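You operate a simulated robot arm through the tools that you are given. There is no shell and no other tool. Be economical: measure what you need, move in short steps, check, and stop when the job is done.

The job below is to be done with a simulated two-armed robot. You get a single attempt, and the scene is never put back.

## Task
Hold the black bucket on the top of the mould bench steady with one hand, lift the grey brush out of it with the other and set it down on the top of the mould bench.

It is judged by the outcome, as a careful person would: the job done as asked, and still so three seconds after it is handed in. It fails if anything else is knocked over, pushed out of place, dropped, spilled or broken.

## Robot
Two 6-joint arms with two-finger parallel grippers on one trunk, on a base that drives. Base frame: it is fixed to the floor where the robot stands at the start and does not move with it; the origin is under the middle of the robot, x ahead of it, y to its left, z up; the surface under the hand at the start is at about z = 880. Lengths are in mm, angles in rad, forces in N, time in s.
The left shoulder is at the start at [280, 185, 1005], the right one opposite. With the tool pointing down near the work surface each hand reaches from about 560 to 940 mm from the robot's upright axis, wherever it stands, measured 20 degrees to its own side. Places, roughly: grey brush (7x7x9 cm) [600, -200, 900]; top of the mould bench [700, 100, 900]. Payload 1.57 kg a hand.
The tool frame of a hand sits at the grasp point between the pads (the TCP): z along the fingers, y along the line on which they close. The tips reach 30 mm beyond it. Largest opening 80 mm; finger width 17, thickness 12; the body of the gripper, 40 by 82 mm, starts 80 mm behind the TCP.
Orientation is that of the tool frame in the base frame, as a unit quaternion [w, x, y, z]. With the fingers straight down and closing along the base's y, the tool's x points along the base's -x, its y along +y and its z along -z.

## Interface
- The arms move only by the tool arm_command. It takes "left_deltas", "right_deltas" or both (then of equal length, played together; a hand with none holds still); each is a list of rows, each an object of numbers (a shift or turn left out is 0, a gripper value left out holds the last): "dx", "dy", "dz": the shift along the tool's x, y, z in cm; "rx", "ry", "rz": the turn, a rotation vector about the tool's x, y, z in rad; "grip": the opening, from 0 (shut) to 1 (fully open). In form: [{"dx": .., "dy": .., "dz": .., "rx": .., "ry": .., "rz": .., "grip": ..}, ...]. A call has 1 to 10 rows; each row is the pose to reach, as a shift and turn from the pose commanded when the call began, along the tool's axes at that moment. A row lasts 0.2 s, in which the tool goes at most 50 mm and 0.15 rad; a call with a longer step from one row to the next is refused whole, and so is a gripper value outside its range. A pose out of reach is approached as far as the arm can. The call stops where the force on the tool passes 40 N (or 10 N more than at its start, if that is more) or the arm is blocked; 0.2 s more then pass. The fingers move at their own pace (about 153 mm/s each) and stop on an object; they squeeze with about 31 N. The grip force told is the motor's: it shows also when the fingers shut on nothing. Time passes only in rows, and 0.2 s behind the last, so rows that repeat a pose let the fingers close. The reply holds the time, the measured pose of the TCP, the force on the tool along the base axes, the opening and the grip force, in the units named above and with some noise, with the torque about the TCP (base axes, N m) and any sound that the robot's microphone picked up.
- Cameras (640 x 400 px; columns grow to the right, rows downward): "scene" is now at [242, -26.1, 1460]; the picture's right is [-0.30, -0.95, 0.00], its down [-0.57, 0.18, -0.80] and it looks along [0.76, -0.24, -0.60] (base axes); focal length 290 px, centre (320, 200). "left" rides on the left gripper at [72, 7, -122] in its tool frame; the picture's right is [-0.09, 1.00, 0.00], its down [-0.84, -0.08, -0.54] and it looks along [-0.54, -0.05, 0.84] (tool axes); focal length 238 px, centre (320, 200). "right" rides on the right gripper at [72, -7, -122] in its tool frame; the picture's right is [0.09, 1.00, 0.00], its down [-0.84, 0.08, -0.54] and it looks along [-0.54, 0.05, 0.84] (tool axes); focal length 238 px, centre (320, 200). There is no depth. A picture from a camera that has moved, and an enlarged one, comes with that camera's place and axes in the base frame and with its lens.
- get_image(camera): a new picture of that camera. It takes no simulated time.
- raise_lower(by): slides the trunk up (or, below 0, down) by that many mm; the arms and the scene camera ride with it, the base frame stays. It gives what a move gives, with no picture.
- base_move(legs): drives the robot by 1 to 6 legs, each [ahead, turn to the left] in mm and rad, along the robot's own axes; the way and the turn of a leg run together, so that a leg with both is an arc; at most 1500 mm and 3.142 rad a leg. The arms and the cameras ride along, it lands a little off, and it stops where it bumps. It gives what a move gives.
- aim_head(pan, tilt): turns the head with the scene camera to pan (to the left, within 1.501 rad either way) and tilt (down, from -0.506 to 1.204), counted from straight ahead of the robot. It gives what a move gives.
- enlarge(camera, box): a new picture of the part [left, top, right, bottom] of that camera's present view, enlarged. It takes no simulated time.
- finish_job(): hands the job in; it is judged then, once.

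Work in short steps. Places have to be worked out from the pictures, the camera data and where the tool is seen: move nearer, look again, correct. Check each grasp and each placing, and mend what went wrong. You have 120 turns and 88 pictures in all, those below and enlarged ones among them. Open the grippers and draw the arms clear of the work before you hand the job in, unless the task says otherwise; then end with one line.

The tools are called after "Call:" as name(argument=value, ...) on one line, values as JSON. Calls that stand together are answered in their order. arm_command: Moves the arms, as the interface text tells. Its arguments: {"type":"object","properties":{"left_deltas":{"type":"array","items":{"type":"object","properties":{"dx":{"type":"number"},"dy":{"type":"number"},"dz":{"type":"number"},"rx":{"type":"number"},"ry":{"type":"number"},"rz":{"type":"number"},"grip":{"type":"number"}}}},"right_deltas":{"type":"array","items":{"type":"object","properties":{"dx":{"type":"number"},"dy":{"type":"number"},"dz":{"type":"number"},"rx":{"type":"number"},"ry":{"type":"number"},"rz":{"type":"number"},"grip":{"type":"number"}}}}},"required":[]} The other tools are called the same way: raise_lower (by) slides the trunk up or down; base_move (legs) drives the base; aim_head (pan, tilt) turns the head that bears the scene camera; get_image (camera) takes a picture; enlarge (camera, box) takes an enlarged picture of a part of a camera's view; finish_job () hands the job in.

At the start:

```text
time: 0.0
left_eef_pos: [595.0, 126.6, 1157.9]
left_tool_rot: [0.0, 0.001, 1.0, -0.001]
left_ft_force: [-0.2, -0.5, 0.8]
left_ft_torque: [0.0, -0.03, -0.02]
left_finger_gap: 80.1
left_finger_force: 0.1
right_eef_pos: [524.0, -309.5, 1268.8]
right_tool_rot: [0.0, 0.0, 1.0, 0.0]
right_ft_force: [-0.4, -0.3, -0.4]
right_ft_torque: [0.0, 0.04, -0.02]
right_finger_gap: 80.1
right_finger_force: 0.1
trunk travel left (down, up): [-700.0, 290.0]
robot x, y, heading: [0.1, -0.1, -0.001]
head pan, tilt: [-0.307, 0.641]
```

scene: 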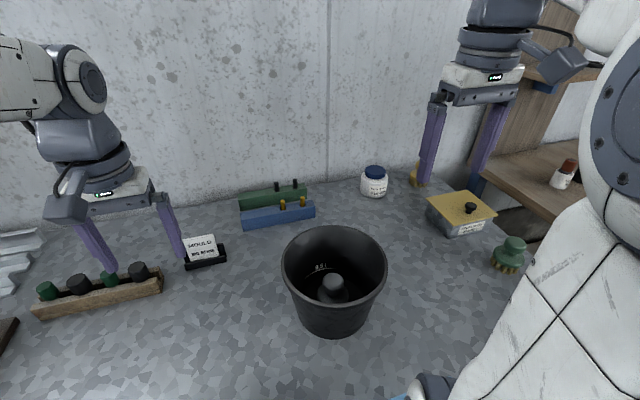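
right: 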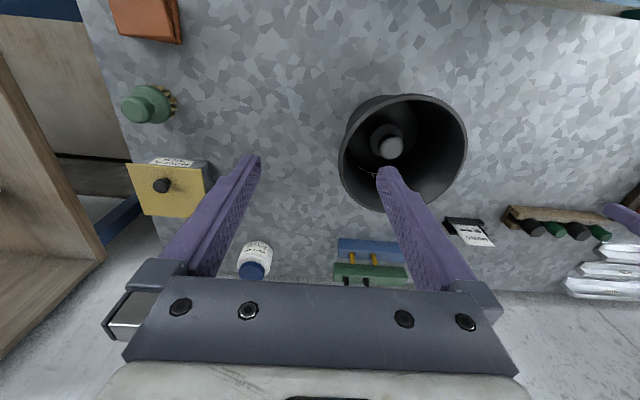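
left: 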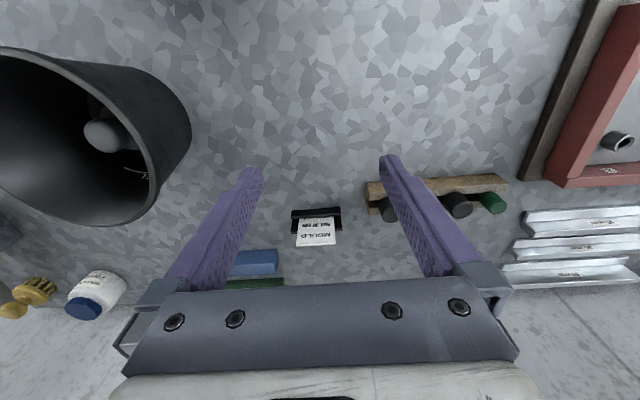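

The black bucket stands near x≈600, y≈-180 with the brush's knob inside it. I take closer looks to measure the rim, depth and brush.

Call:
enlarge(camera="scene", box=[240, 200, 432, 350])

Call:
enlarge(camera="right", box=[310, 70, 490, 230])

```text
2.67 times, centred on (336, 275) of scene
camera zoom: at [242.0, -26.1, 1460.0], right [-0.3, -0.95, 0.0], down [-0.57, 0.18, -0.8], along [0.76, -0.24, -0.6], focal length 774 px, centre (277, 0)
```

zoom: 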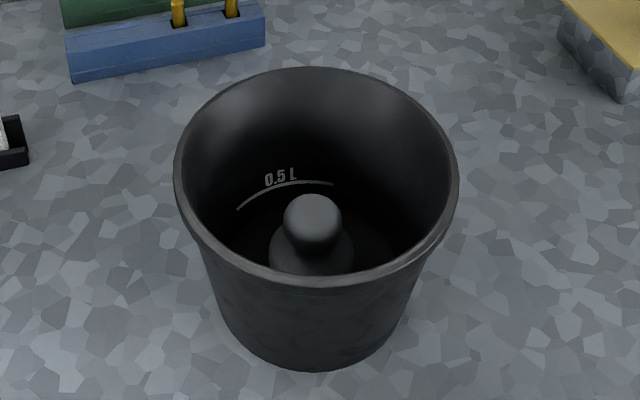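

```text
2.50 times, centred on (400, 150) of right
camera zoom: at [453.5, -315.3, 1391.2], right [-0.09, 1.0, 0.0], down [0.84, 0.08, 0.54], along [0.54, 0.05, -0.84], focal length 596 px, centre (120, 325)
```

zoom: 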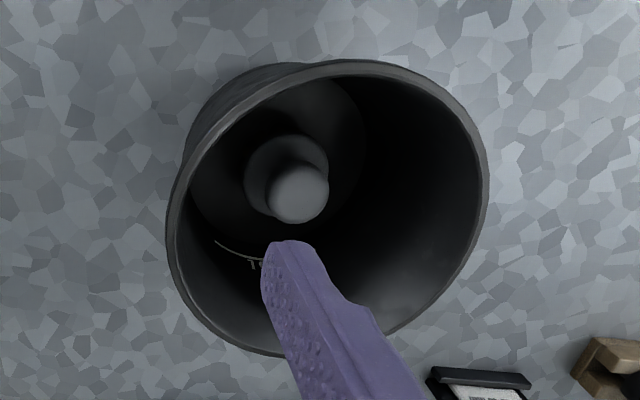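

From both views I put the rim at z≈1035, diameter ≈200, centre ≈(592,-165), and the brush near the centre with its knob top at about z 970. I bring the left hand above the left rim edge, slightly tilted to match the wall, and look again.

Call:
arm_command(left_deltas=[{"dy": -4.5, "rx": 0.1}, {"dy": -9, "rx": 0.2}, {"dy": -13.5, "rx": 0.2, "dz": 1}, {"dy": -18, "rx": 0.2, "dz": 2}, {"dy": -18.8, "rx": 0.2, "dz": 2}])

Call:
get_image(camera="left")

Call:
get_image(camera="scene")

Call:
get_image(camera="right")

```text
time: 1.2
left_eef_pos: [595.9, -62.5, 1137.7]
left_tool_rot: [-0.001, 0.001, 0.995, -0.1]
left_ft_force: [-0.8, -0.2, 0.3]
left_ft_torque: [-0.01, 0.02, 0.03]
left_finger_gap: 80.1
left_finger_force: 0.1
right_eef_pos: [523.8, -309.3, 1269.2]
right_tool_rot: [0.001, 0.0, 1.0, 0.0]
right_ft_force: [0.2, 0.4, -0.2]
right_ft_torque: [0.0, -0.03, 0.02]
right_finger_gap: 80.0
right_finger_force: 0.1
trunk travel left (down, up): [-700.0, 290.0]
robot x, y, heading: [-1.7, -0.9, 0.001]
head pan, tilt: [-0.307, 0.641]
```

```text
82 pictures are left
camera left: at [524.7, -28.8, 1255.6], right [0.09, 0.98, -0.2], down [0.84, 0.03, 0.55], along [0.54, -0.22, -0.81], focal length 238 px, centre (320, 200)
```

left: 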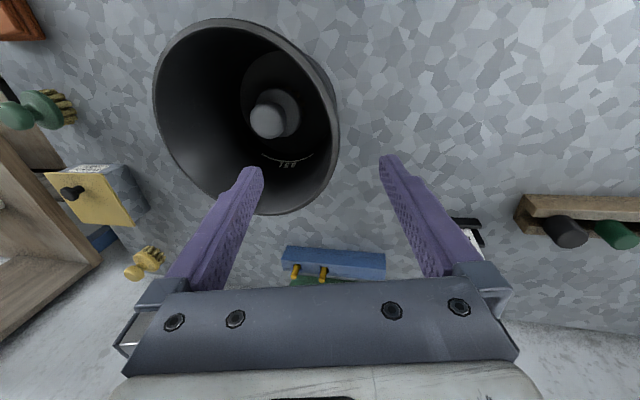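

```text
81 pictures are left
camera scene: at [242.1, -26.3, 1460.0], right [-0.3, -0.95, 0.0], down [-0.57, 0.18, -0.8], along [0.76, -0.24, -0.6], focal length 290 px, centre (320, 200)
```

scene: 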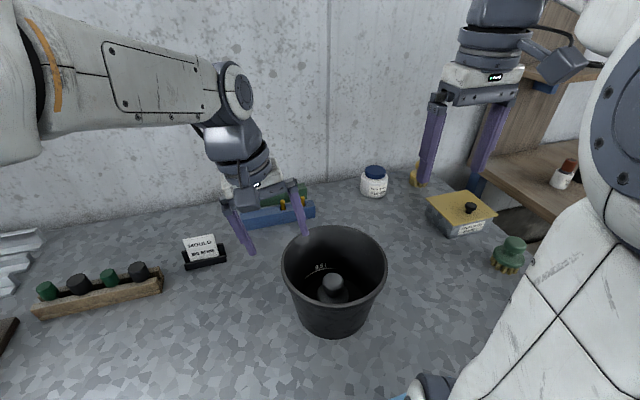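

```text
80 pictures are left
camera right: at [453.6, -315.5, 1391.1], right [-0.09, 1.0, 0.0], down [0.84, 0.08, 0.54], along [0.54, 0.05, -0.84], focal length 238 px, centre (320, 200)
```

right: 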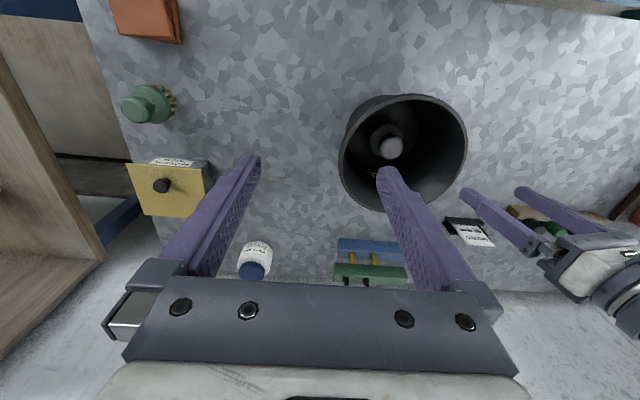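

Refined with three views: rim centre ≈(603,-167), z≈1016, diameter ≈208; the +y wall is near y≈-67. I lower the left hand to a hover with the tips just above the rim and check straddling.

Call:
arm_command(left_deltas=[{"dx": -0.7, "dy": 2.0, "dz": 0.5, "rx": 0}, {"dx": -0.7, "dy": 2.0, "dz": 3}, {"dx": -0.7, "dy": 2.0, "dz": 5.5}])

Call:
get_image(camera="left")

Call:
enlarge(camera="scene", box=[200, 180, 420, 350])

```text
time: 2.0
left_eef_pos: [603.5, -52.9, 1081.1]
left_tool_rot: [0.0, 0.0, 0.995, -0.1]
left_ft_force: [0.2, 0.5, 1.2]
left_ft_torque: [0.05, -0.02, 0.0]
left_finger_gap: 79.8
left_finger_force: 0.0
right_eef_pos: [524.2, -310.6, 1269.0]
right_tool_rot: [0.001, 0.0, 1.0, 0.0]
right_ft_force: [0.9, -0.2, 1.1]
right_ft_torque: [-0.01, 0.01, 0.01]
right_finger_gap: 79.9
right_finger_force: 0.0
trunk travel left (down, up): [-700.0, 290.0]
robot x, y, heading: [0.5, -1.5, 0.002]
head pan, tilt: [-0.307, 0.641]
```

```text
79 pictures are left
camera left: at [531.7, -18.9, 1198.3], right [0.09, 0.98, -0.2], down [0.84, 0.03, 0.55], along [0.54, -0.22, -0.81], focal length 238 px, centre (320, 200)
```

left: 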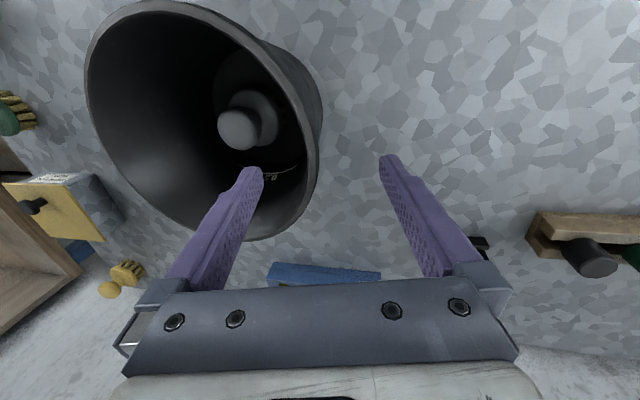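

```text
2.35 times, centred on (310, 265) of scene
camera zoom: at [242.0, -26.1, 1460.0], right [-0.3, -0.95, 0.0], down [-0.57, 0.18, -0.8], along [0.76, -0.24, -0.6], focal length 683 px, centre (344, 47)
```

zoom: 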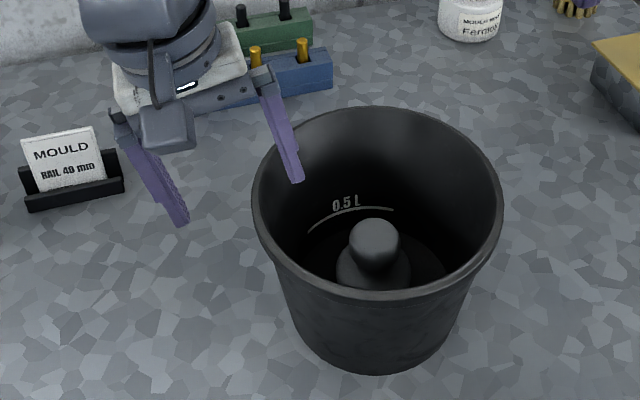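

The fingers straddle the near-left wall as planned (wall outer edge at y≈-63). I slide down along the tool axis to about 14 mm below the rim, without closing yet.

Call:
arm_command(left_deltas=[{"dz": 2.5}, {"dz": 5}, {"dz": 7}, {"dz": 8}])

Call:
get_image(camera="left")

Call:
enlarge(camera="scene", box=[200, 180, 420, 350])

```text
time: 3.0
left_eef_pos: [602.3, -68.3, 1003.4]
left_tool_rot: [0.0, 0.001, 0.995, -0.101]
left_ft_force: [-0.5, 0.0, -0.1]
left_ft_torque: [0.01, 0.02, -0.01]
left_finger_gap: 80.0
left_finger_force: 0.0
right_eef_pos: [524.7, -310.2, 1268.8]
right_tool_rot: [0.0, 0.001, 1.0, 0.0]
right_ft_force: [0.0, -0.5, 0.6]
right_ft_torque: [0.02, -0.01, 0.01]
right_finger_gap: 80.1
right_finger_force: 0.1
trunk travel left (down, up): [-700.0, 290.0]
robot x, y, heading: [-0.5, 3.8, 0.0]
head pan, tilt: [-0.307, 0.641]
```

```text
77 pictures are left
camera left: at [530.6, -35.8, 1119.8], right [0.09, 0.98, -0.2], down [0.84, 0.03, 0.55], along [0.54, -0.22, -0.81], focal length 238 px, centre (320, 200)
```

left: 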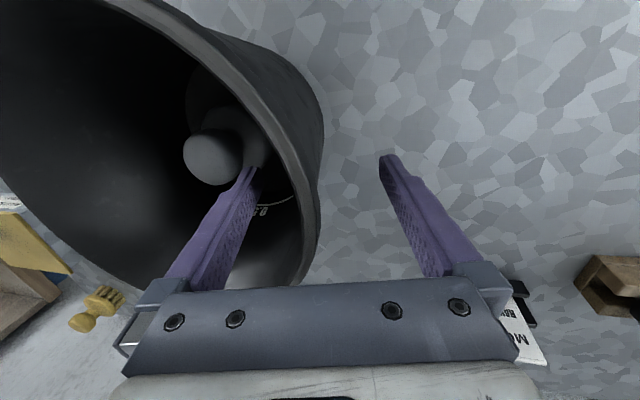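

```text
2.35 times, centred on (310, 265) of scene
camera zoom: at [242.0, -26.1, 1460.0], right [-0.3, -0.95, 0.0], down [-0.57, 0.18, -0.8], along [0.76, -0.24, -0.6], focal length 683 px, centre (344, 47)
```

zoom: 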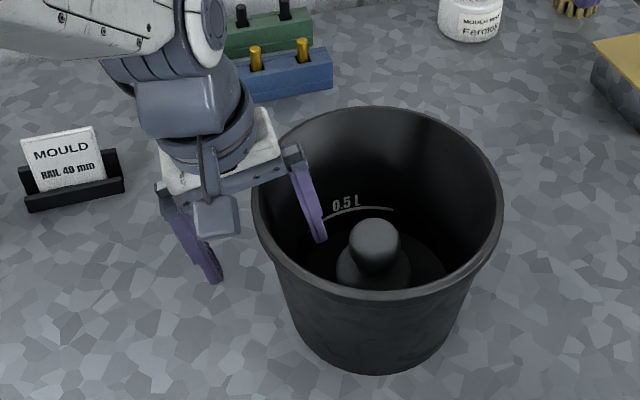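

The inner finger is inside, the outer one outside, wall about 2–3 mm towards -y of the TCP. I shift by 2.5 mm and close partially, watching for contact.

Call:
arm_command(left_deltas=[{"dy": -0.25}, {"dy": -0.25, "grip": 0.3}, {"dy": -0.25, "grip": 0.3}])

Call:
enlarge(camera="left", box=[220, 100, 420, 300])

```text
time: 3.8
left_eef_pos: [601.6, -70.0, 1002.3]
left_tool_rot: [0.0, 0.0, 0.995, -0.1]
left_ft_force: [0.8, 0.2, -0.3]
left_ft_torque: [0.0, 0.04, -0.03]
left_finger_gap: 23.8
left_finger_force: 0.2
right_eef_pos: [524.9, -310.0, 1268.9]
right_tool_rot: [-0.001, 0.0, 1.0, 0.001]
right_ft_force: [-0.5, 0.4, -0.7]
right_ft_torque: [-0.04, 0.01, 0.0]
right_finger_gap: 79.9
right_finger_force: 0.0
trunk travel left (down, up): [-700.0, 290.0]
robot x, y, heading: [-6.0, -2.7, 0.0]
head pan, tilt: [-0.307, 0.641]
```

```text
2.00 times, centred on (320, 200) of left
camera zoom: at [530.7, -38.1, 1120.4], right [0.09, 0.98, -0.2], down [0.84, 0.03, 0.55], along [0.54, -0.22, -0.81], focal length 477 px, centre (320, 200)
```

zoom: 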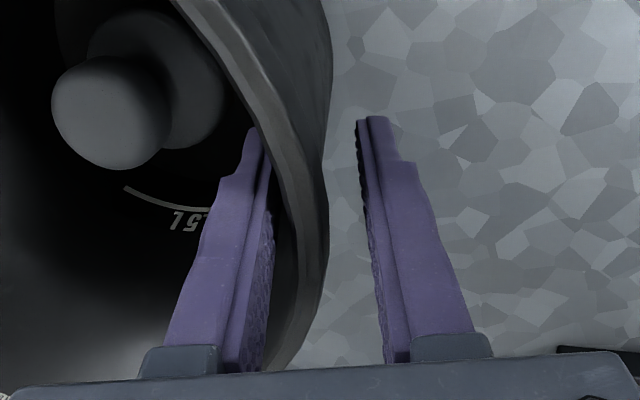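

The wall sits nearer the inner finger; I shift 4 mm further to -y and close a bit more.

Call:
arm_command(left_deltas=[{"dy": -0.4, "grip": 0.3}, {"dy": -0.4, "grip": 0.17}, {"dy": -0.4, "grip": 0.17}])

Call:
enlarge(camera="left", box=[220, 100, 420, 300])

```text
time: 4.6
left_eef_pos: [601.8, -74.7, 1003.4]
left_tool_rot: [0.0, 0.001, 0.995, -0.1]
left_ft_force: [0.0, -0.5, 0.2]
left_ft_torque: [-0.01, 0.02, 0.02]
left_finger_gap: 13.4
left_finger_force: 0.1
right_eef_pos: [524.7, -310.8, 1268.9]
right_tool_rot: [0.0, 0.0, 1.0, 0.001]
right_ft_force: [0.0, -0.3, 0.0]
right_ft_torque: [0.01, -0.02, -0.02]
right_finger_gap: 79.8
right_finger_force: 0.1
trunk travel left (down, up): [-700.0, 290.0]
robot x, y, heading: [0.5, -0.9, -0.0]
head pan, tilt: [-0.307, 0.641]
```

```text
2.00 times, centred on (320, 200) of left
camera zoom: at [530.8, -42.0, 1121.3], right [0.09, 0.98, -0.2], down [0.84, 0.03, 0.55], along [0.54, -0.22, -0.81], focal length 477 px, centre (320, 200)
```

zoom: 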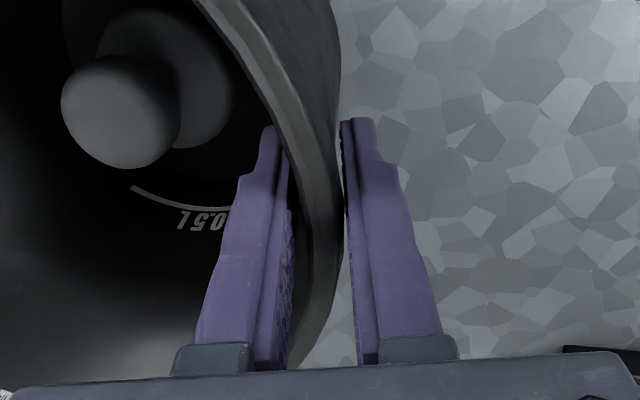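

Now roughly centred, nothing moved and forces are nil. I close fully.

Call:
arm_command(left_deltas=[{"grip": 0.08}, {"grip": 0.04}, {"grip": 0}, {"grip": 0}])

Call:
enlarge(camera="left", box=[220, 100, 420, 300])

Call:
enlarge(camera="scene", box=[200, 180, 420, 350])

```text
time: 5.6
left_eef_pos: [601.2, -73.7, 1002.9]
left_tool_rot: [0.0, 0.0, 0.995, -0.099]
left_ft_force: [0.7, -0.2, -2.8]
left_ft_torque: [0.26, 0.01, 0.01]
left_finger_gap: 6.1
left_finger_force: 25.4
right_eef_pos: [524.7, -309.6, 1268.9]
right_tool_rot: [0.0, 0.0, 1.0, 0.001]
right_ft_force: [-0.3, 0.0, 0.0]
right_ft_torque: [0.02, 0.03, -0.01]
right_finger_gap: 79.9
right_finger_force: 0.2
trunk travel left (down, up): [-700.0, 290.0]
robot x, y, heading: [2.0, -1.8, -0.0]
head pan, tilt: [-0.307, 0.641]
```

```text
2.00 times, centred on (320, 200) of left
camera zoom: at [530.8, -42.0, 1121.1], right [0.09, 0.98, -0.2], down [0.84, 0.03, 0.55], along [0.54, -0.22, -0.81], focal length 477 px, centre (320, 200)
```

zoom: 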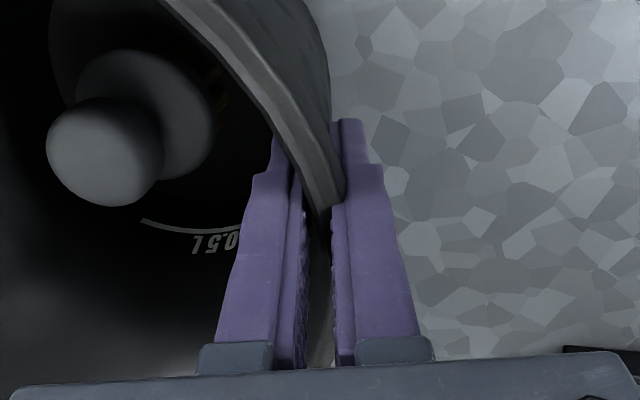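

```text
2.35 times, centred on (310, 265) of scene
camera zoom: at [242.1, -26.1, 1459.9], right [-0.3, -0.95, 0.0], down [-0.57, 0.18, -0.8], along [0.76, -0.24, -0.6], focal length 683 px, centre (344, 47)
```

zoom: 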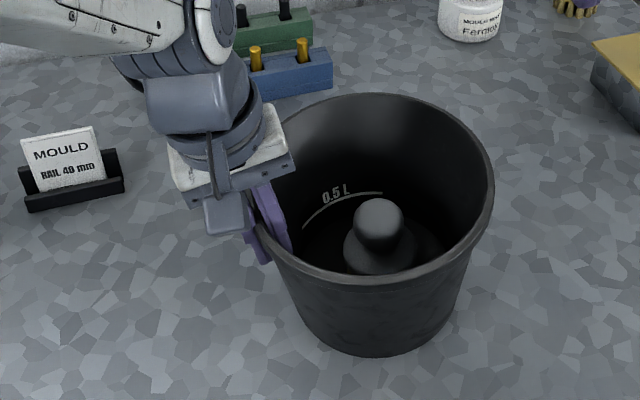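

The bucket is held firmly (25 N); closing aligned it a centimetre or so forward. The brush knob is now near (611,-175,~964). I turn the right hand a quarter turn (camera to the -y side, away from the left hand) and bring it nearer, still high.

Call:
arm_command(right_deltas=[{"rz": -0.15, "dx": -1}, {"rz": -0.3, "dx": -2}, {"rz": -0.45, "dx": -3}, {"rz": -0.6, "dx": -4}, {"rz": -0.75, "dx": -5}, {"rz": -0.9, "dx": -6, "dy": 1}, {"rz": -1.05, "dx": -7, "dy": 2}, {"rz": -1.2, "dx": -8, "dy": 4}, {"rz": -1.35, "dx": -8.6, "dy": 6}, {"rz": -1.5, "dx": -8.6, "dy": 8}])

Call:
get_image(camera="right")

Call:
get_image(camera="scene")

```text
time: 7.8
left_eef_pos: [601.5, -75.2, 1002.9]
left_tool_rot: [0.0, 0.001, 0.995, -0.101]
left_ft_force: [0.6, -0.2, -3.3]
left_ft_torque: [0.31, 0.03, 0.02]
left_finger_gap: 5.9
left_finger_force: 25.8
right_eef_pos: [610.7, -229.9, 1268.8]
right_tool_rot: [0.0, -0.683, 0.731, 0.0]
right_ft_force: [0.6, -0.3, 0.0]
right_ft_torque: [0.0, 0.03, -0.01]
right_finger_gap: 80.0
right_finger_force: 0.1
trunk travel left (down, up): [-700.0, 290.0]
robot x, y, heading: [-0.4, -0.8, -0.002]
head pan, tilt: [-0.307, 0.641]
```

```text
71 pictures are left
camera right: at [613.4, -301.1, 1390.9], right [-1.0, -0.02, 0.0], down [-0.02, 0.84, 0.54], along [-0.01, 0.54, -0.84], focal length 238 px, centre (320, 200)
```

right: 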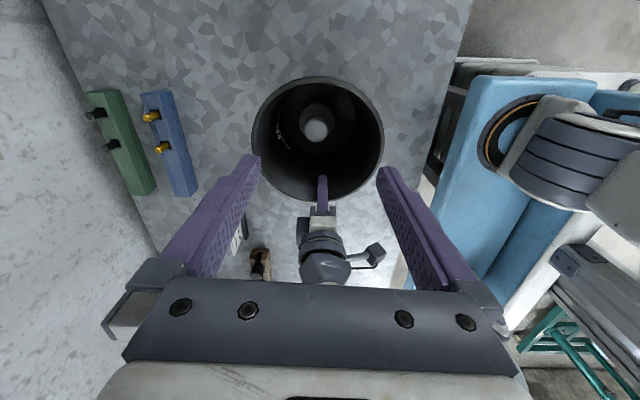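

```text
70 pictures are left
camera scene: at [242.2, -26.2, 1459.9], right [-0.3, -0.95, 0.0], down [-0.57, 0.18, -0.8], along [0.76, -0.24, -0.6], focal length 290 px, centre (320, 200)
```

scene: 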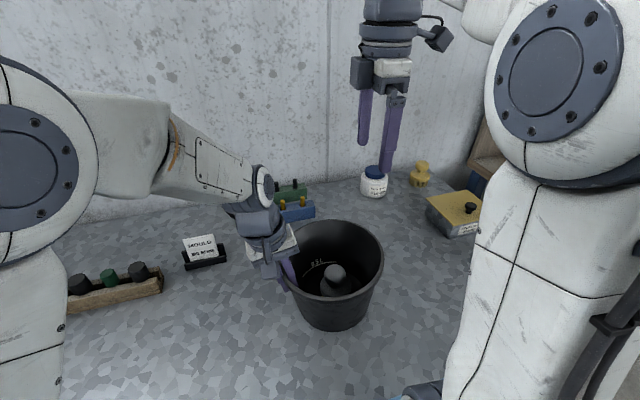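

In the right view the knob is at about (620,-177) at z≈965; bucket rim centre ≈(619,-163). I bring the right hand above the knob at z≈1130 with the opening slightly reduced.

Call:
arm_command(right_deltas=[{"dx": -2.7, "dy": -0.3, "dz": 3, "rz": -0.07}, {"dx": -5.3, "dy": -0.6, "dz": 6, "rz": -0.07}, {"dx": -5.3, "dy": -0.6, "dz": 10, "rz": -0.07}, {"dx": -5.3, "dy": -0.6, "dz": 13, "rz": -0.07}])

Call:
get_image(camera="right")

Call:
get_image(camera="left")

Call:
get_image(camera="scene")

```text
time: 8.8
left_eef_pos: [601.7, -74.1, 1004.6]
left_tool_rot: [0.001, 0.001, 0.995, -0.1]
left_ft_force: [0.8, -0.6, -3.0]
left_ft_torque: [0.31, 0.0, 0.03]
left_finger_gap: 5.5
left_finger_force: 25.8
right_eef_pos: [620.2, -176.8, 1140.2]
right_tool_rot: [0.0, -0.707, 0.707, 0.0]
right_ft_force: [0.9, 1.1, 0.8]
right_ft_torque: [0.04, -0.02, 0.02]
right_finger_gap: 80.1
right_finger_force: 0.0
trunk travel left (down, up): [-700.0, 290.0]
robot x, y, heading: [0.3, -2.8, 0.005]
head pan, tilt: [-0.307, 0.641]
```

```text
69 pictures are left
camera right: at [627.9, -248.2, 1261.4], right [-1.0, -0.09, 0.0], down [-0.08, 0.84, 0.54], along [-0.05, 0.54, -0.84], focal length 238 px, centre (320, 200)
```

right: 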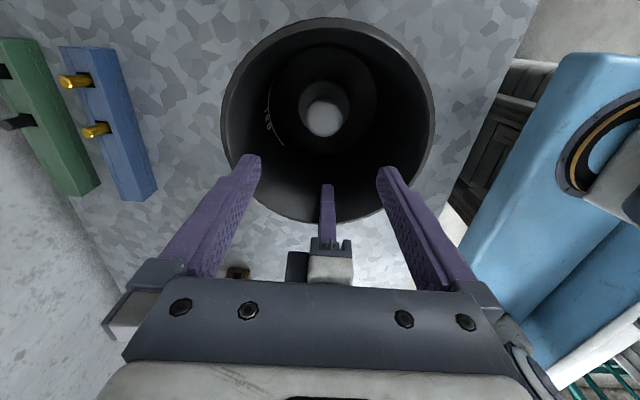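

```text
68 pictures are left
camera left: at [530.8, -42.0, 1121.2], right [0.09, 0.98, -0.2], down [0.84, 0.03, 0.55], along [0.54, -0.22, -0.81], focal length 238 px, centre (320, 200)
```

left: 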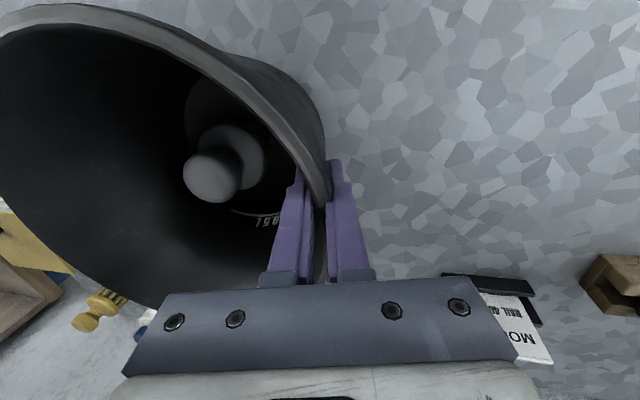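

```text
67 pictures are left
camera scene: at [242.1, -26.1, 1460.0], right [-0.3, -0.95, 0.0], down [-0.57, 0.18, -0.8], along [0.76, -0.24, -0.6], focal length 290 px, centre (320, 200)
```

scene: 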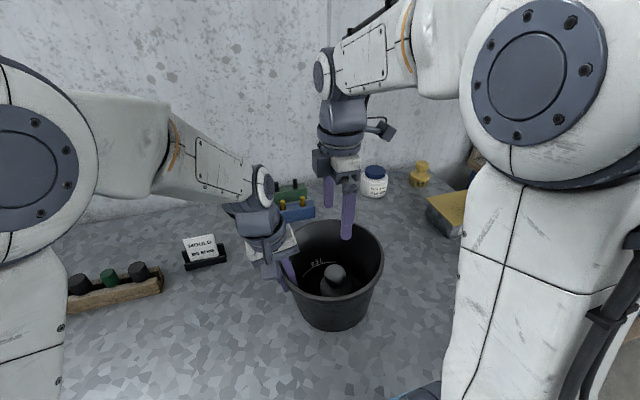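

Left and right views agree: knob centre ≈(618,-178,964), ~44 mm wide. I zoom in to see the brush's shape before descending.

Call:
enlarge(camera="right", box=[270, 60, 380, 160])

Call:
enlarge(camera="left", box=[160, 80, 300, 240])

Call:
enlarge(camera="scene", box=[380, 140, 460, 200])

```text
4.00 times, centred on (325, 110) of right
camera zoom: at [627.9, -248.2, 1261.4], right [-1.0, -0.09, 0.0], down [-0.08, 0.84, 0.54], along [-0.05, 0.54, -0.84], focal length 953 px, centre (300, 560)
```

zoom: 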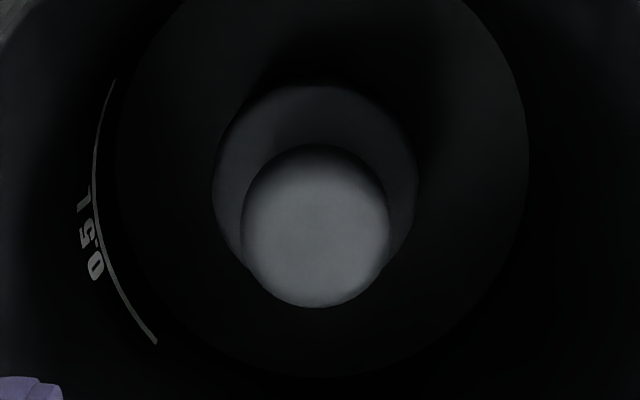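

```text
2.50 times, centred on (230, 160) of left
camera zoom: at [530.8, -42.0, 1121.2], right [0.09, 0.98, -0.2], down [0.84, 0.03, 0.55], along [0.54, -0.22, -0.81], focal length 596 px, centre (545, 300)
```

zoom: 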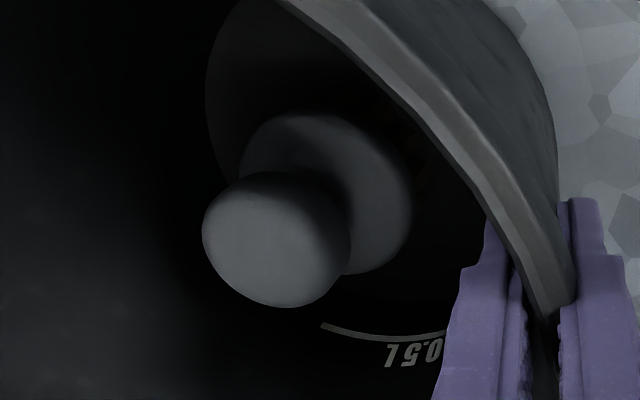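

```text
6.67 times, centred on (420, 170) of scene
camera zoom: at [242.1, -26.1, 1460.0], right [-0.3, -0.95, 0.0], down [-0.57, 0.18, -0.8], along [0.76, -0.24, -0.6], focal length 1936 px, centre (-347, 400)
```

zoom: 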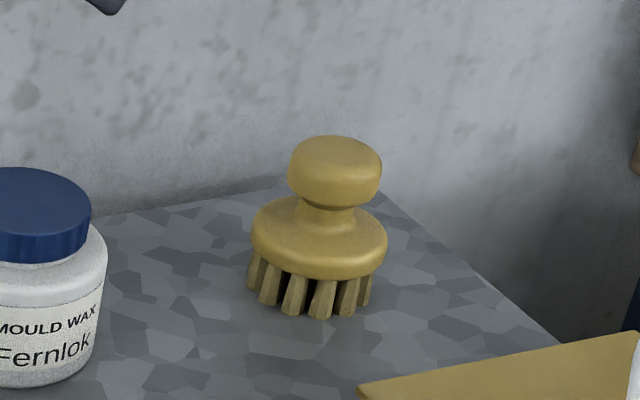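

The brush is a mushroom shape: ~25 mm tall knob over a neck and a wider flange. I aim for tips just below the knob's widest part, TCP z≈980; first I descend to z≈1015 and check centring.

Call:
arm_command(right_deltas=[{"dx": 0.15, "dy": 0.2, "dz": 4}, {"dx": 0.15, "dy": 0.2, "dz": 8}, {"dx": 0.15, "dy": 0.2, "dz": 11}, {"dx": 0.15, "dy": 0.2, "dz": 12.5}])

Call:
get_image(camera="right")

Call:
get_image(camera="left")

Call:
enlarge(camera="scene", box=[230, 120, 430, 340])

```text
time: 9.8
left_eef_pos: [602.7, -75.2, 1004.9]
left_tool_rot: [0.0, 0.002, 0.995, -0.1]
left_ft_force: [-0.4, 1.1, -2.8]
left_ft_torque: [0.29, 0.04, 0.04]
left_finger_gap: 5.8
left_finger_force: 25.9
right_eef_pos: [617.0, -179.3, 1015.2]
right_tool_rot: [0.0, 0.708, -0.707, 0.0]
right_ft_force: [-0.5, 0.0, 0.3]
right_ft_torque: [-0.03, 0.01, 0.01]
right_finger_gap: 80.0
right_finger_force: 0.0
trunk travel left (down, up): [-700.0, 290.0]
robot x, y, heading: [-0.9, -0.0, 0.002]
head pan, tilt: [-0.307, 0.641]
```

```text
63 pictures are left
camera right: at [625.9, -249.3, 1136.0], right [-1.0, -0.09, 0.0], down [-0.08, 0.84, 0.54], along [-0.05, 0.54, -0.84], focal length 238 px, centre (320, 200)
```

right: 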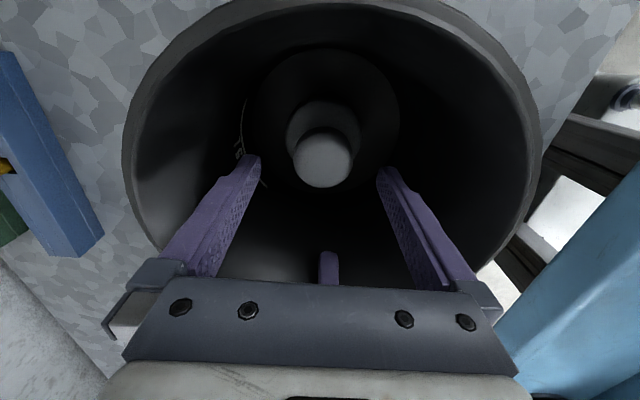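

```text
62 pictures are left
camera left: at [530.8, -42.0, 1121.2], right [0.09, 0.98, -0.2], down [0.84, 0.03, 0.55], along [0.54, -0.22, -0.81], focal length 238 px, centre (320, 200)
```

left: 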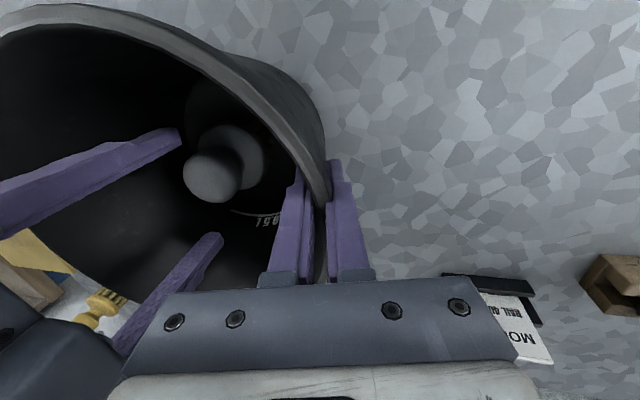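

```text
1.82 times, centred on (330, 230) of scene
camera zoom: at [242.1, -26.1, 1459.9], right [-0.3, -0.95, 0.0], down [-0.57, 0.18, -0.8], along [0.76, -0.24, -0.6], focal length 528 px, centre (302, 146)
```

zoom: 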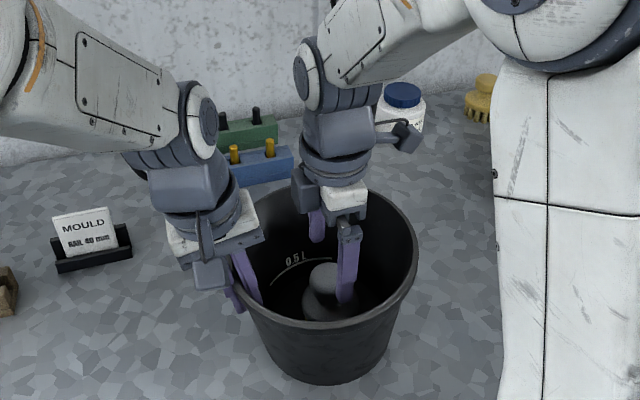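

The knob is at (616,-177), the TCP at (617,-179): well centred. I descend 36 mm with the fingers open.

Call:
arm_command(right_deltas=[{"dx": -0.15, "dz": 1.5}, {"dx": -0.15, "dz": 3}, {"dx": -0.15, "dz": 3.6}])

Call:
get_image(camera="right")

Call:
get_image(camera="left")

```text
time: 10.6
left_eef_pos: [603.3, -73.9, 1003.7]
left_tool_rot: [0.0, 0.001, 0.995, -0.1]
left_ft_force: [-0.1, -0.2, -3.2]
left_ft_torque: [0.3, 0.03, 0.01]
left_finger_gap: 5.6
left_finger_force: 25.4
right_eef_pos: [616.7, -178.3, 977.9]
right_tool_rot: [0.0, -0.707, 0.708, 0.0]
right_ft_force: [-0.6, -0.4, -1.0]
right_ft_torque: [0.01, -0.02, -0.04]
right_finger_gap: 80.0
right_finger_force: 0.0
trunk travel left (down, up): [-700.0, 290.0]
robot x, y, heading: [-1.9, -3.6, -0.005]
head pan, tilt: [-0.307, 0.641]
```

```text
60 pictures are left
camera right: at [625.5, -248.3, 1100.4], right [-1.0, -0.09, 0.0], down [-0.08, 0.84, 0.54], along [-0.05, 0.54, -0.84], focal length 238 px, centre (320, 200)
```

right: 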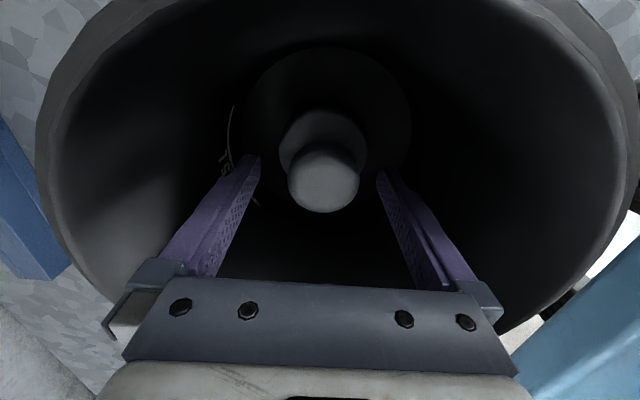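

```text
59 pictures are left
camera left: at [530.8, -42.0, 1121.2], right [0.09, 0.98, -0.2], down [0.84, 0.03, 0.55], along [0.54, -0.22, -0.81], focal length 238 px, centre (320, 200)
```

left: 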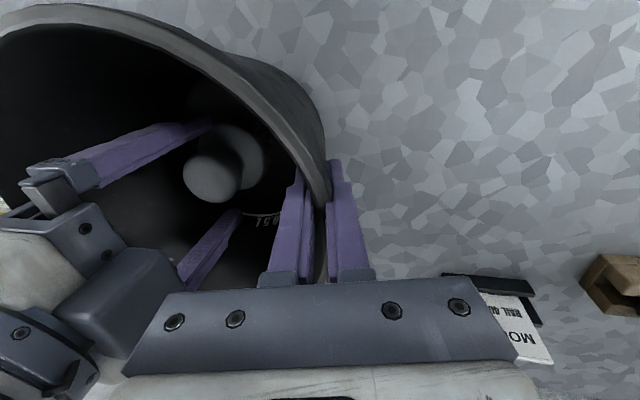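

The knob sits between the finger ends, centred. I close on it.

Call:
arm_command(right_deltas=[{"grip": 0.7, "dz": 0.1}, {"grip": 0.6, "dz": 0.1}, {"grip": 0.5, "dz": 0.1}, {"grip": 0.3, "dz": 0.1}, {"grip": 0.3, "dz": 0.1}])

Call:
get_image(camera="right")

Call:
enlarge(camera="left", box=[120, 80, 280, 240])

```text
time: 11.8
left_eef_pos: [602.3, -75.1, 1004.0]
left_tool_rot: [-0.001, 0.001, 0.995, -0.1]
left_ft_force: [1.2, 0.0, -1.6]
left_ft_torque: [0.27, 0.03, 0.04]
left_finger_gap: 5.7
left_finger_force: 26.2
right_eef_pos: [617.0, -179.1, 976.6]
right_tool_rot: [0.0, -0.707, 0.707, 0.0]
right_ft_force: [-0.9, -0.5, 0.5]
right_ft_torque: [-0.01, -0.03, 0.04]
right_finger_gap: 43.9
right_finger_force: 30.9
trunk travel left (down, up): [-700.0, 290.0]
robot x, y, heading: [-1.4, -0.8, 0.0]
head pan, tilt: [-0.307, 0.641]
```

```text
58 pictures are left
camera right: at [625.6, -248.3, 1099.4], right [-1.0, -0.09, 0.0], down [-0.08, 0.84, 0.54], along [-0.05, 0.54, -0.84], focal length 238 px, centre (320, 200)
```

right: 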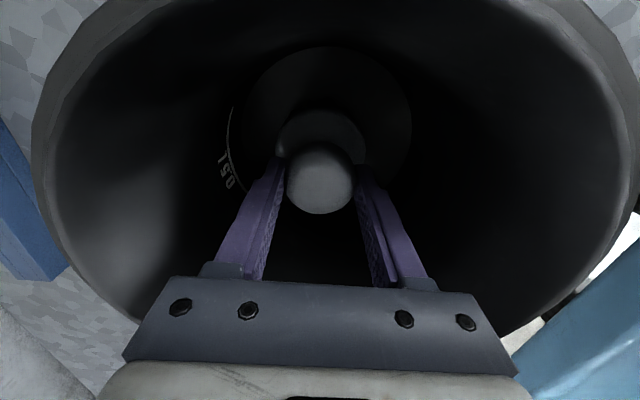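

```text
2.50 times, centred on (200, 160) of left
camera zoom: at [530.8, -42.0, 1121.2], right [0.09, 0.98, -0.2], down [0.84, 0.03, 0.55], along [0.54, -0.22, -0.81], focal length 596 px, centre (620, 300)
```

zoom: 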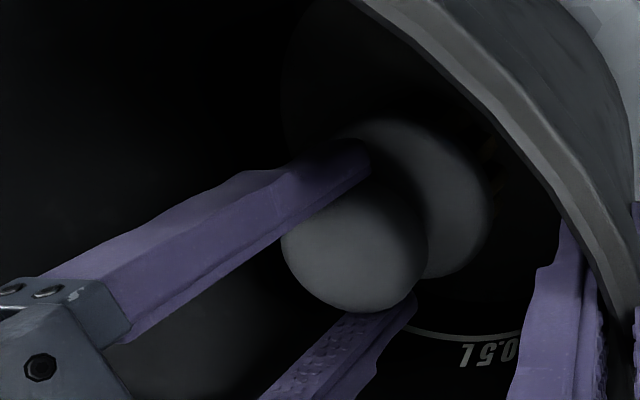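

Gripped: gap 43.9 mm at 31 N. I lift 4 cm slowly and check that the brush comes along and the bucket stays.

Call:
arm_command(right_deltas=[{"dz": -0.7}, {"dz": -1.5}, {"dz": -2.5}, {"dz": -4}])

Call:
get_image(camera="right")

Call:
get_image(camera="left")

```text
time: 12.8
left_eef_pos: [602.3, -74.1, 1002.9]
left_tool_rot: [0.0, 0.0, 0.995, -0.101]
left_ft_force: [-0.3, 0.8, -1.7]
left_ft_torque: [0.17, 0.01, 0.01]
left_finger_gap: 6.0
left_finger_force: 26.1
right_eef_pos: [617.3, -178.6, 1016.0]
right_tool_rot: [0.0, 0.707, -0.707, -0.001]
right_ft_force: [0.0, 0.5, -1.2]
right_ft_torque: [-0.01, 0.0, 0.05]
right_finger_gap: 44.2
right_finger_force: 31.2
trunk travel left (down, up): [-700.0, 290.0]
robot x, y, heading: [-0.7, 1.0, -0.003]
head pan, tilt: [-0.307, 0.641]
```

```text
56 pictures are left
camera right: at [625.6, -248.4, 1138.6], right [-1.0, -0.09, 0.0], down [-0.08, 0.84, 0.54], along [-0.05, 0.54, -0.84], focal length 238 px, centre (320, 200)
```

right: 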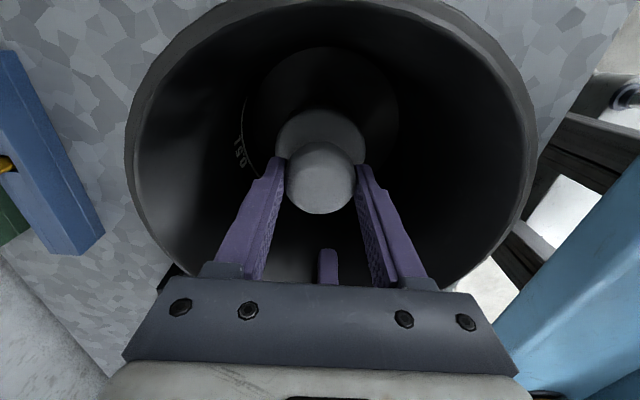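

```text
55 pictures are left
camera left: at [530.8, -42.0, 1121.2], right [0.09, 0.98, -0.2], down [0.84, 0.03, 0.55], along [0.54, -0.22, -0.81], focal length 238 px, centre (320, 200)
```

left: 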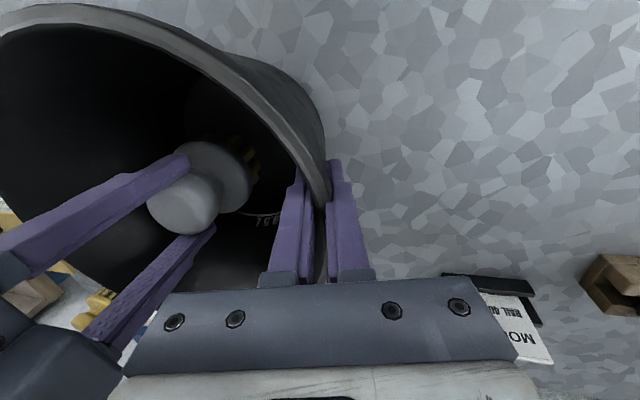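

The brush follows and the bucket is still. I lift straight up another 15 cm so the bristles clear the rim.

Call:
arm_command(right_deltas=[{"dz": -2.5}, {"dz": -5}, {"dz": -7.5}, {"dz": -10}, {"dz": -12.5}, {"dz": -15}, {"dz": -15}])

Call:
get_image(camera="scene")

Call:
get_image(camera="right")

Call:
get_image(camera="left")

```text
time: 14.4
left_eef_pos: [602.6, -74.5, 1003.8]
left_tool_rot: [0.0, 0.0, 0.995, -0.101]
left_ft_force: [-0.1, -0.5, -1.7]
left_ft_torque: [0.2, 0.02, 0.01]
left_finger_gap: 5.7
left_finger_force: 26.3
right_eef_pos: [618.0, -178.9, 1166.1]
right_tool_rot: [0.0, -0.707, 0.707, -0.001]
right_ft_force: [0.4, -0.4, -0.5]
right_ft_torque: [0.0, 0.02, 0.0]
right_finger_gap: 44.0
right_finger_force: 31.0
trunk travel left (down, up): [-700.0, 290.0]
robot x, y, heading: [0.4, 0.1, -0.004]
head pan, tilt: [-0.307, 0.641]
```

```text
54 pictures are left
camera scene: at [242.0, -26.1, 1460.0], right [-0.3, -0.95, 0.0], down [-0.57, 0.18, -0.8], along [0.76, -0.24, -0.6], focal length 290 px, centre (320, 200)
```

scene: 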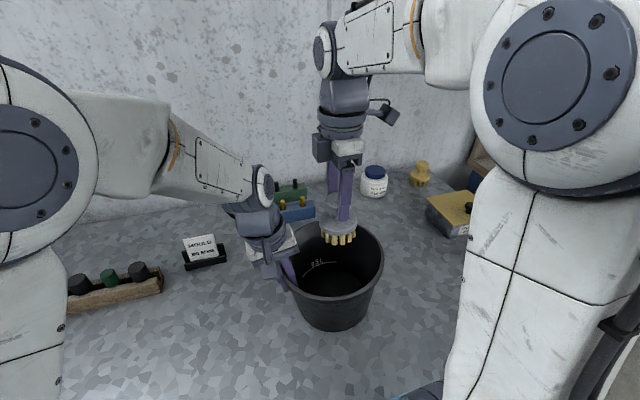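

```text
53 pictures are left
camera right: at [625.6, -248.0, 1289.2], right [-1.0, -0.09, 0.0], down [-0.08, 0.84, 0.54], along [-0.05, 0.54, -0.84], focal length 238 px, centre (320, 200)
```

right: 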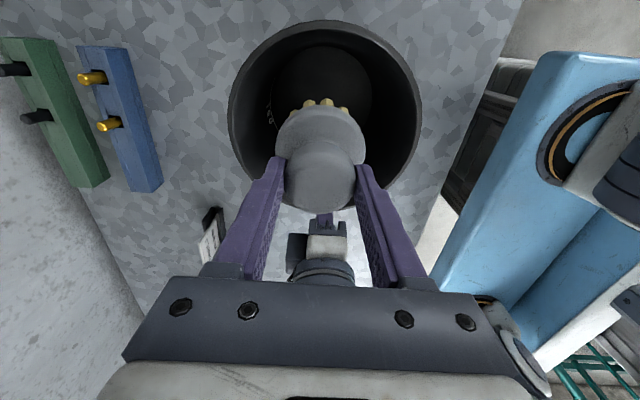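

```text
52 pictures are left
camera left: at [530.8, -42.0, 1121.2], right [0.09, 0.98, -0.2], down [0.84, 0.03, 0.55], along [0.54, -0.22, -0.81], focal length 238 px, centre (320, 200)
```

left: 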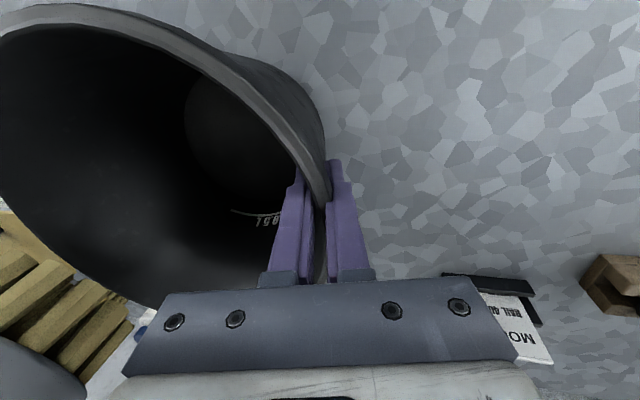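

The brush is clear of the rim. I carry it to the right, toward the free bench area at about (610,-385), keeping height.

Call:
arm_command(right_deltas=[{"dx": 3}, {"dx": 6}, {"dx": 9}, {"dx": 12}, {"dx": 15}, {"dx": 18}, {"dx": 20.6}, {"dx": 20.6}])

Call:
get_image(camera="scene")

Call:
get_image(camera="right")

```text
time: 16.2
left_eef_pos: [602.7, -73.4, 1003.9]
left_tool_rot: [0.0, 0.001, 0.995, -0.1]
left_ft_force: [0.8, -0.5, -1.7]
left_ft_torque: [0.22, -0.02, 0.0]
left_finger_gap: 5.9
left_finger_force: 25.9
right_eef_pos: [619.0, -385.2, 1166.4]
right_tool_rot: [0.0, -0.707, 0.707, 0.0]
right_ft_force: [0.0, 0.4, -0.3]
right_ft_torque: [0.0, -0.01, 0.0]
right_finger_gap: 44.1
right_finger_force: 31.2
trunk travel left (down, up): [-700.0, 290.0]
robot x, y, heading: [2.0, 0.2, -0.004]
head pan, tilt: [-0.307, 0.641]
```

```text
51 pictures are left
camera scene: at [242.2, -26.3, 1459.9], right [-0.3, -0.95, 0.0], down [-0.57, 0.18, -0.8], along [0.76, -0.24, -0.6], focal length 290 px, centre (320, 200)
```

scene: 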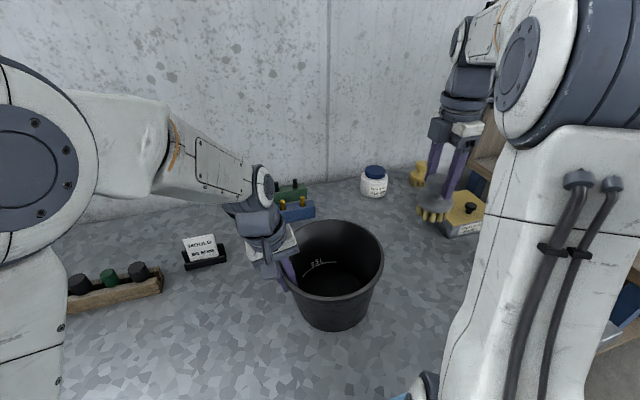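

```text
50 pictures are left
camera right: at [626.4, -455.2, 1289.0], right [-1.0, -0.09, 0.0], down [-0.08, 0.84, 0.54], along [-0.05, 0.54, -0.84], focal length 238 px, centre (320, 200)
```

right: 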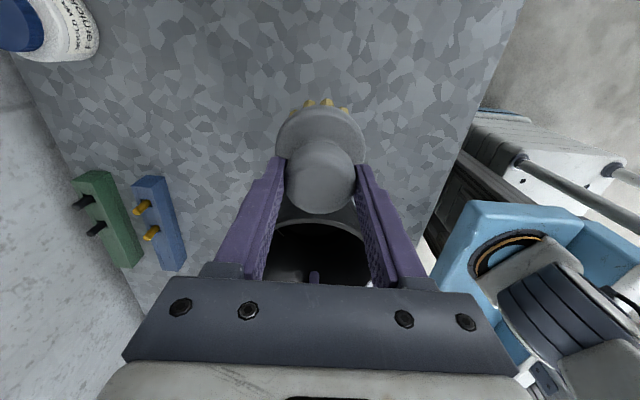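

The bench below is clear. I descend to just above the surface (TCP ≈ 985; contact expected ≈972).

Call:
arm_command(right_deltas=[{"dz": 4}, {"dz": 8}, {"dz": 12}, {"dz": 15}, {"dz": 17}, {"dz": 18}])

Call:
get_image(camera="scene")

```text
time: 17.6
left_eef_pos: [601.4, -74.6, 1003.1]
left_tool_rot: [0.0, 0.001, 0.995, -0.1]
left_ft_force: [0.7, 0.0, -2.4]
left_ft_torque: [0.24, 0.01, -0.01]
left_finger_gap: 5.9
left_finger_force: 26.4
right_eef_pos: [617.5, -384.6, 986.7]
right_tool_rot: [0.0, -0.707, 0.707, 0.0]
right_ft_force: [0.5, 0.0, -0.9]
right_ft_torque: [-0.01, -0.01, 0.0]
right_finger_gap: 43.7
right_finger_force: 31.1
trunk travel left (down, up): [-700.0, 290.0]
robot x, y, heading: [-1.5, -0.1, -0.002]
head pan, tilt: [-0.307, 0.641]
```

```text
49 pictures are left
camera scene: at [242.1, -26.2, 1459.9], right [-0.3, -0.95, 0.0], down [-0.57, 0.18, -0.8], along [0.76, -0.24, -0.6], focal length 290 px, centre (320, 200)
```

scene: 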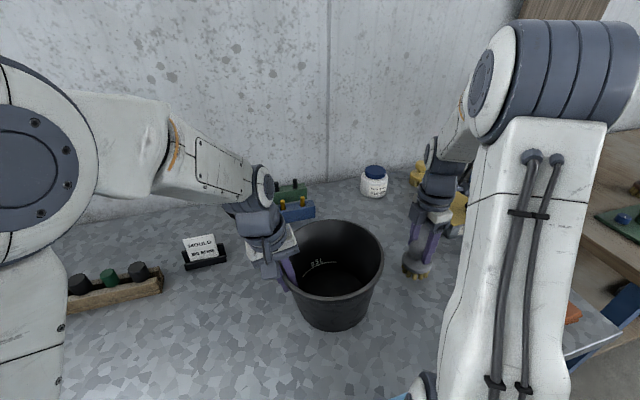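

Still in the air. I lower in small steps until the force shows contact.

Call:
arm_command(right_deltas=[{"dz": 0.3}, {"dz": 0.6}, {"dz": 0.9}, {"dz": 1.1}])

Call:
enlarge(camera="scene", box=[380, 200, 460, 300])

```text
time: 18.6
left_eef_pos: [601.9, -75.0, 1003.2]
left_tool_rot: [0.0, 0.001, 0.995, -0.101]
left_ft_force: [-0.3, -1.0, -1.8]
left_ft_torque: [0.18, 0.05, 0.01]
left_finger_gap: 5.7
left_finger_force: 25.8
right_eef_pos: [617.5, -383.1, 975.0]
right_tool_rot: [0.0, 0.707, -0.707, 0.0]
right_ft_force: [0.0, -0.4, -0.8]
right_ft_torque: [0.01, -0.01, -0.04]
right_finger_gap: 44.1
right_finger_force: 31.1
trunk travel left (down, up): [-700.0, 290.0]
robot x, y, heading: [-4.3, -0.1, -0.005]
head pan, tilt: [-0.307, 0.641]
```

```text
4.00 times, centred on (420, 250) of scene
camera zoom: at [242.1, -26.2, 1459.9], right [-0.3, -0.95, 0.0], down [-0.57, 0.18, -0.8], along [0.76, -0.24, -0.6], focal length 1162 px, centre (-80, 0)
```

zoom: 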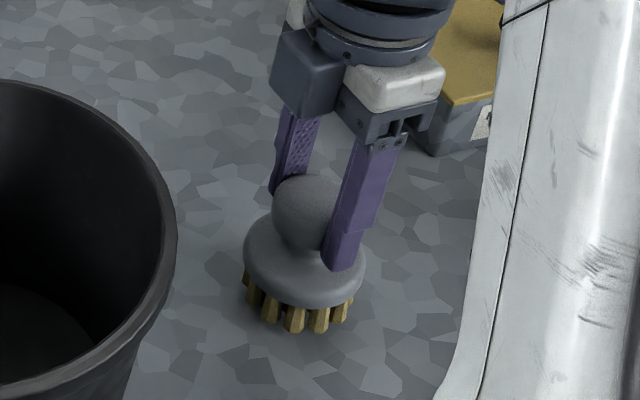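

Not yet touching. I go on in 1 mm steps.

Call:
arm_command(right_deltas=[{"dz": 0.1}, {"dz": 0.2}, {"dz": 0.3}, {"dz": 0.4}])

```text
time: 19.6
left_eef_pos: [601.4, -74.8, 1003.0]
left_tool_rot: [-0.001, 0.001, 0.995, -0.1]
left_ft_force: [0.0, -0.1, -3.2]
left_ft_torque: [0.24, 0.01, -0.01]
left_finger_gap: 5.7
left_finger_force: 25.6
right_eef_pos: [617.1, -383.9, 972.5]
right_tool_rot: [0.0, 0.707, -0.707, -0.001]
right_ft_force: [-0.1, -0.3, -0.6]
right_ft_torque: [-0.02, -0.03, 0.02]
right_finger_gap: 44.2
right_finger_force: 30.9
trunk travel left (down, up): [-700.0, 290.0]
robot x, y, heading: [-1.3, -0.1, 0.005]
head pan, tilt: [-0.307, 0.641]
```

Call:
arm_command(right_deltas=[{"dz": 0.1}, {"dz": 0.2}, {"dz": 0.3}, {"dz": 0.4}])

Call:
enlarge(camera="scene", box=[380, 200, 460, 300])

```text
time: 20.6
left_eef_pos: [602.4, -74.4, 1004.0]
left_tool_rot: [0.0, 0.001, 0.995, -0.1]
left_ft_force: [-0.5, -0.3, -2.3]
left_ft_torque: [0.21, 0.02, 0.04]
left_finger_gap: 5.9
left_finger_force: 26.3
right_eef_pos: [617.8, -383.7, 967.7]
right_tool_rot: [0.0, 0.707, -0.707, 0.0]
right_ft_force: [-0.5, 0.5, 3.5]
right_ft_torque: [0.17, 0.07, 0.03]
right_finger_gap: 44.1
right_finger_force: 31.7
trunk travel left (down, up): [-700.0, 290.0]
robot x, y, heading: [4.6, 1.2, -0.007]
head pan, tilt: [-0.307, 0.641]
```

```text
4.00 times, centred on (420, 250) of scene
camera zoom: at [241.9, -26.1, 1460.1], right [-0.3, -0.95, 0.0], down [-0.57, 0.18, -0.8], along [0.76, -0.24, -0.6], focal length 1162 px, centre (-80, 0)
```

zoom: 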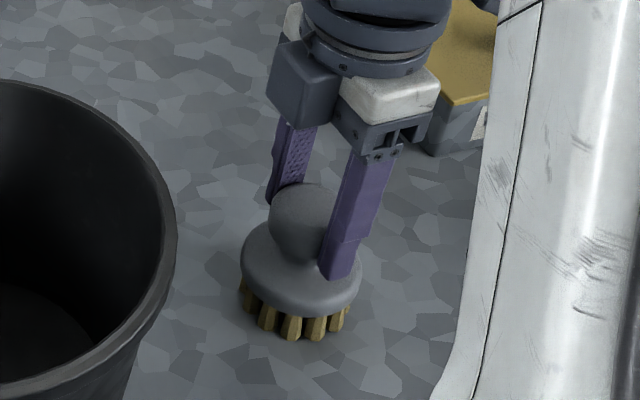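

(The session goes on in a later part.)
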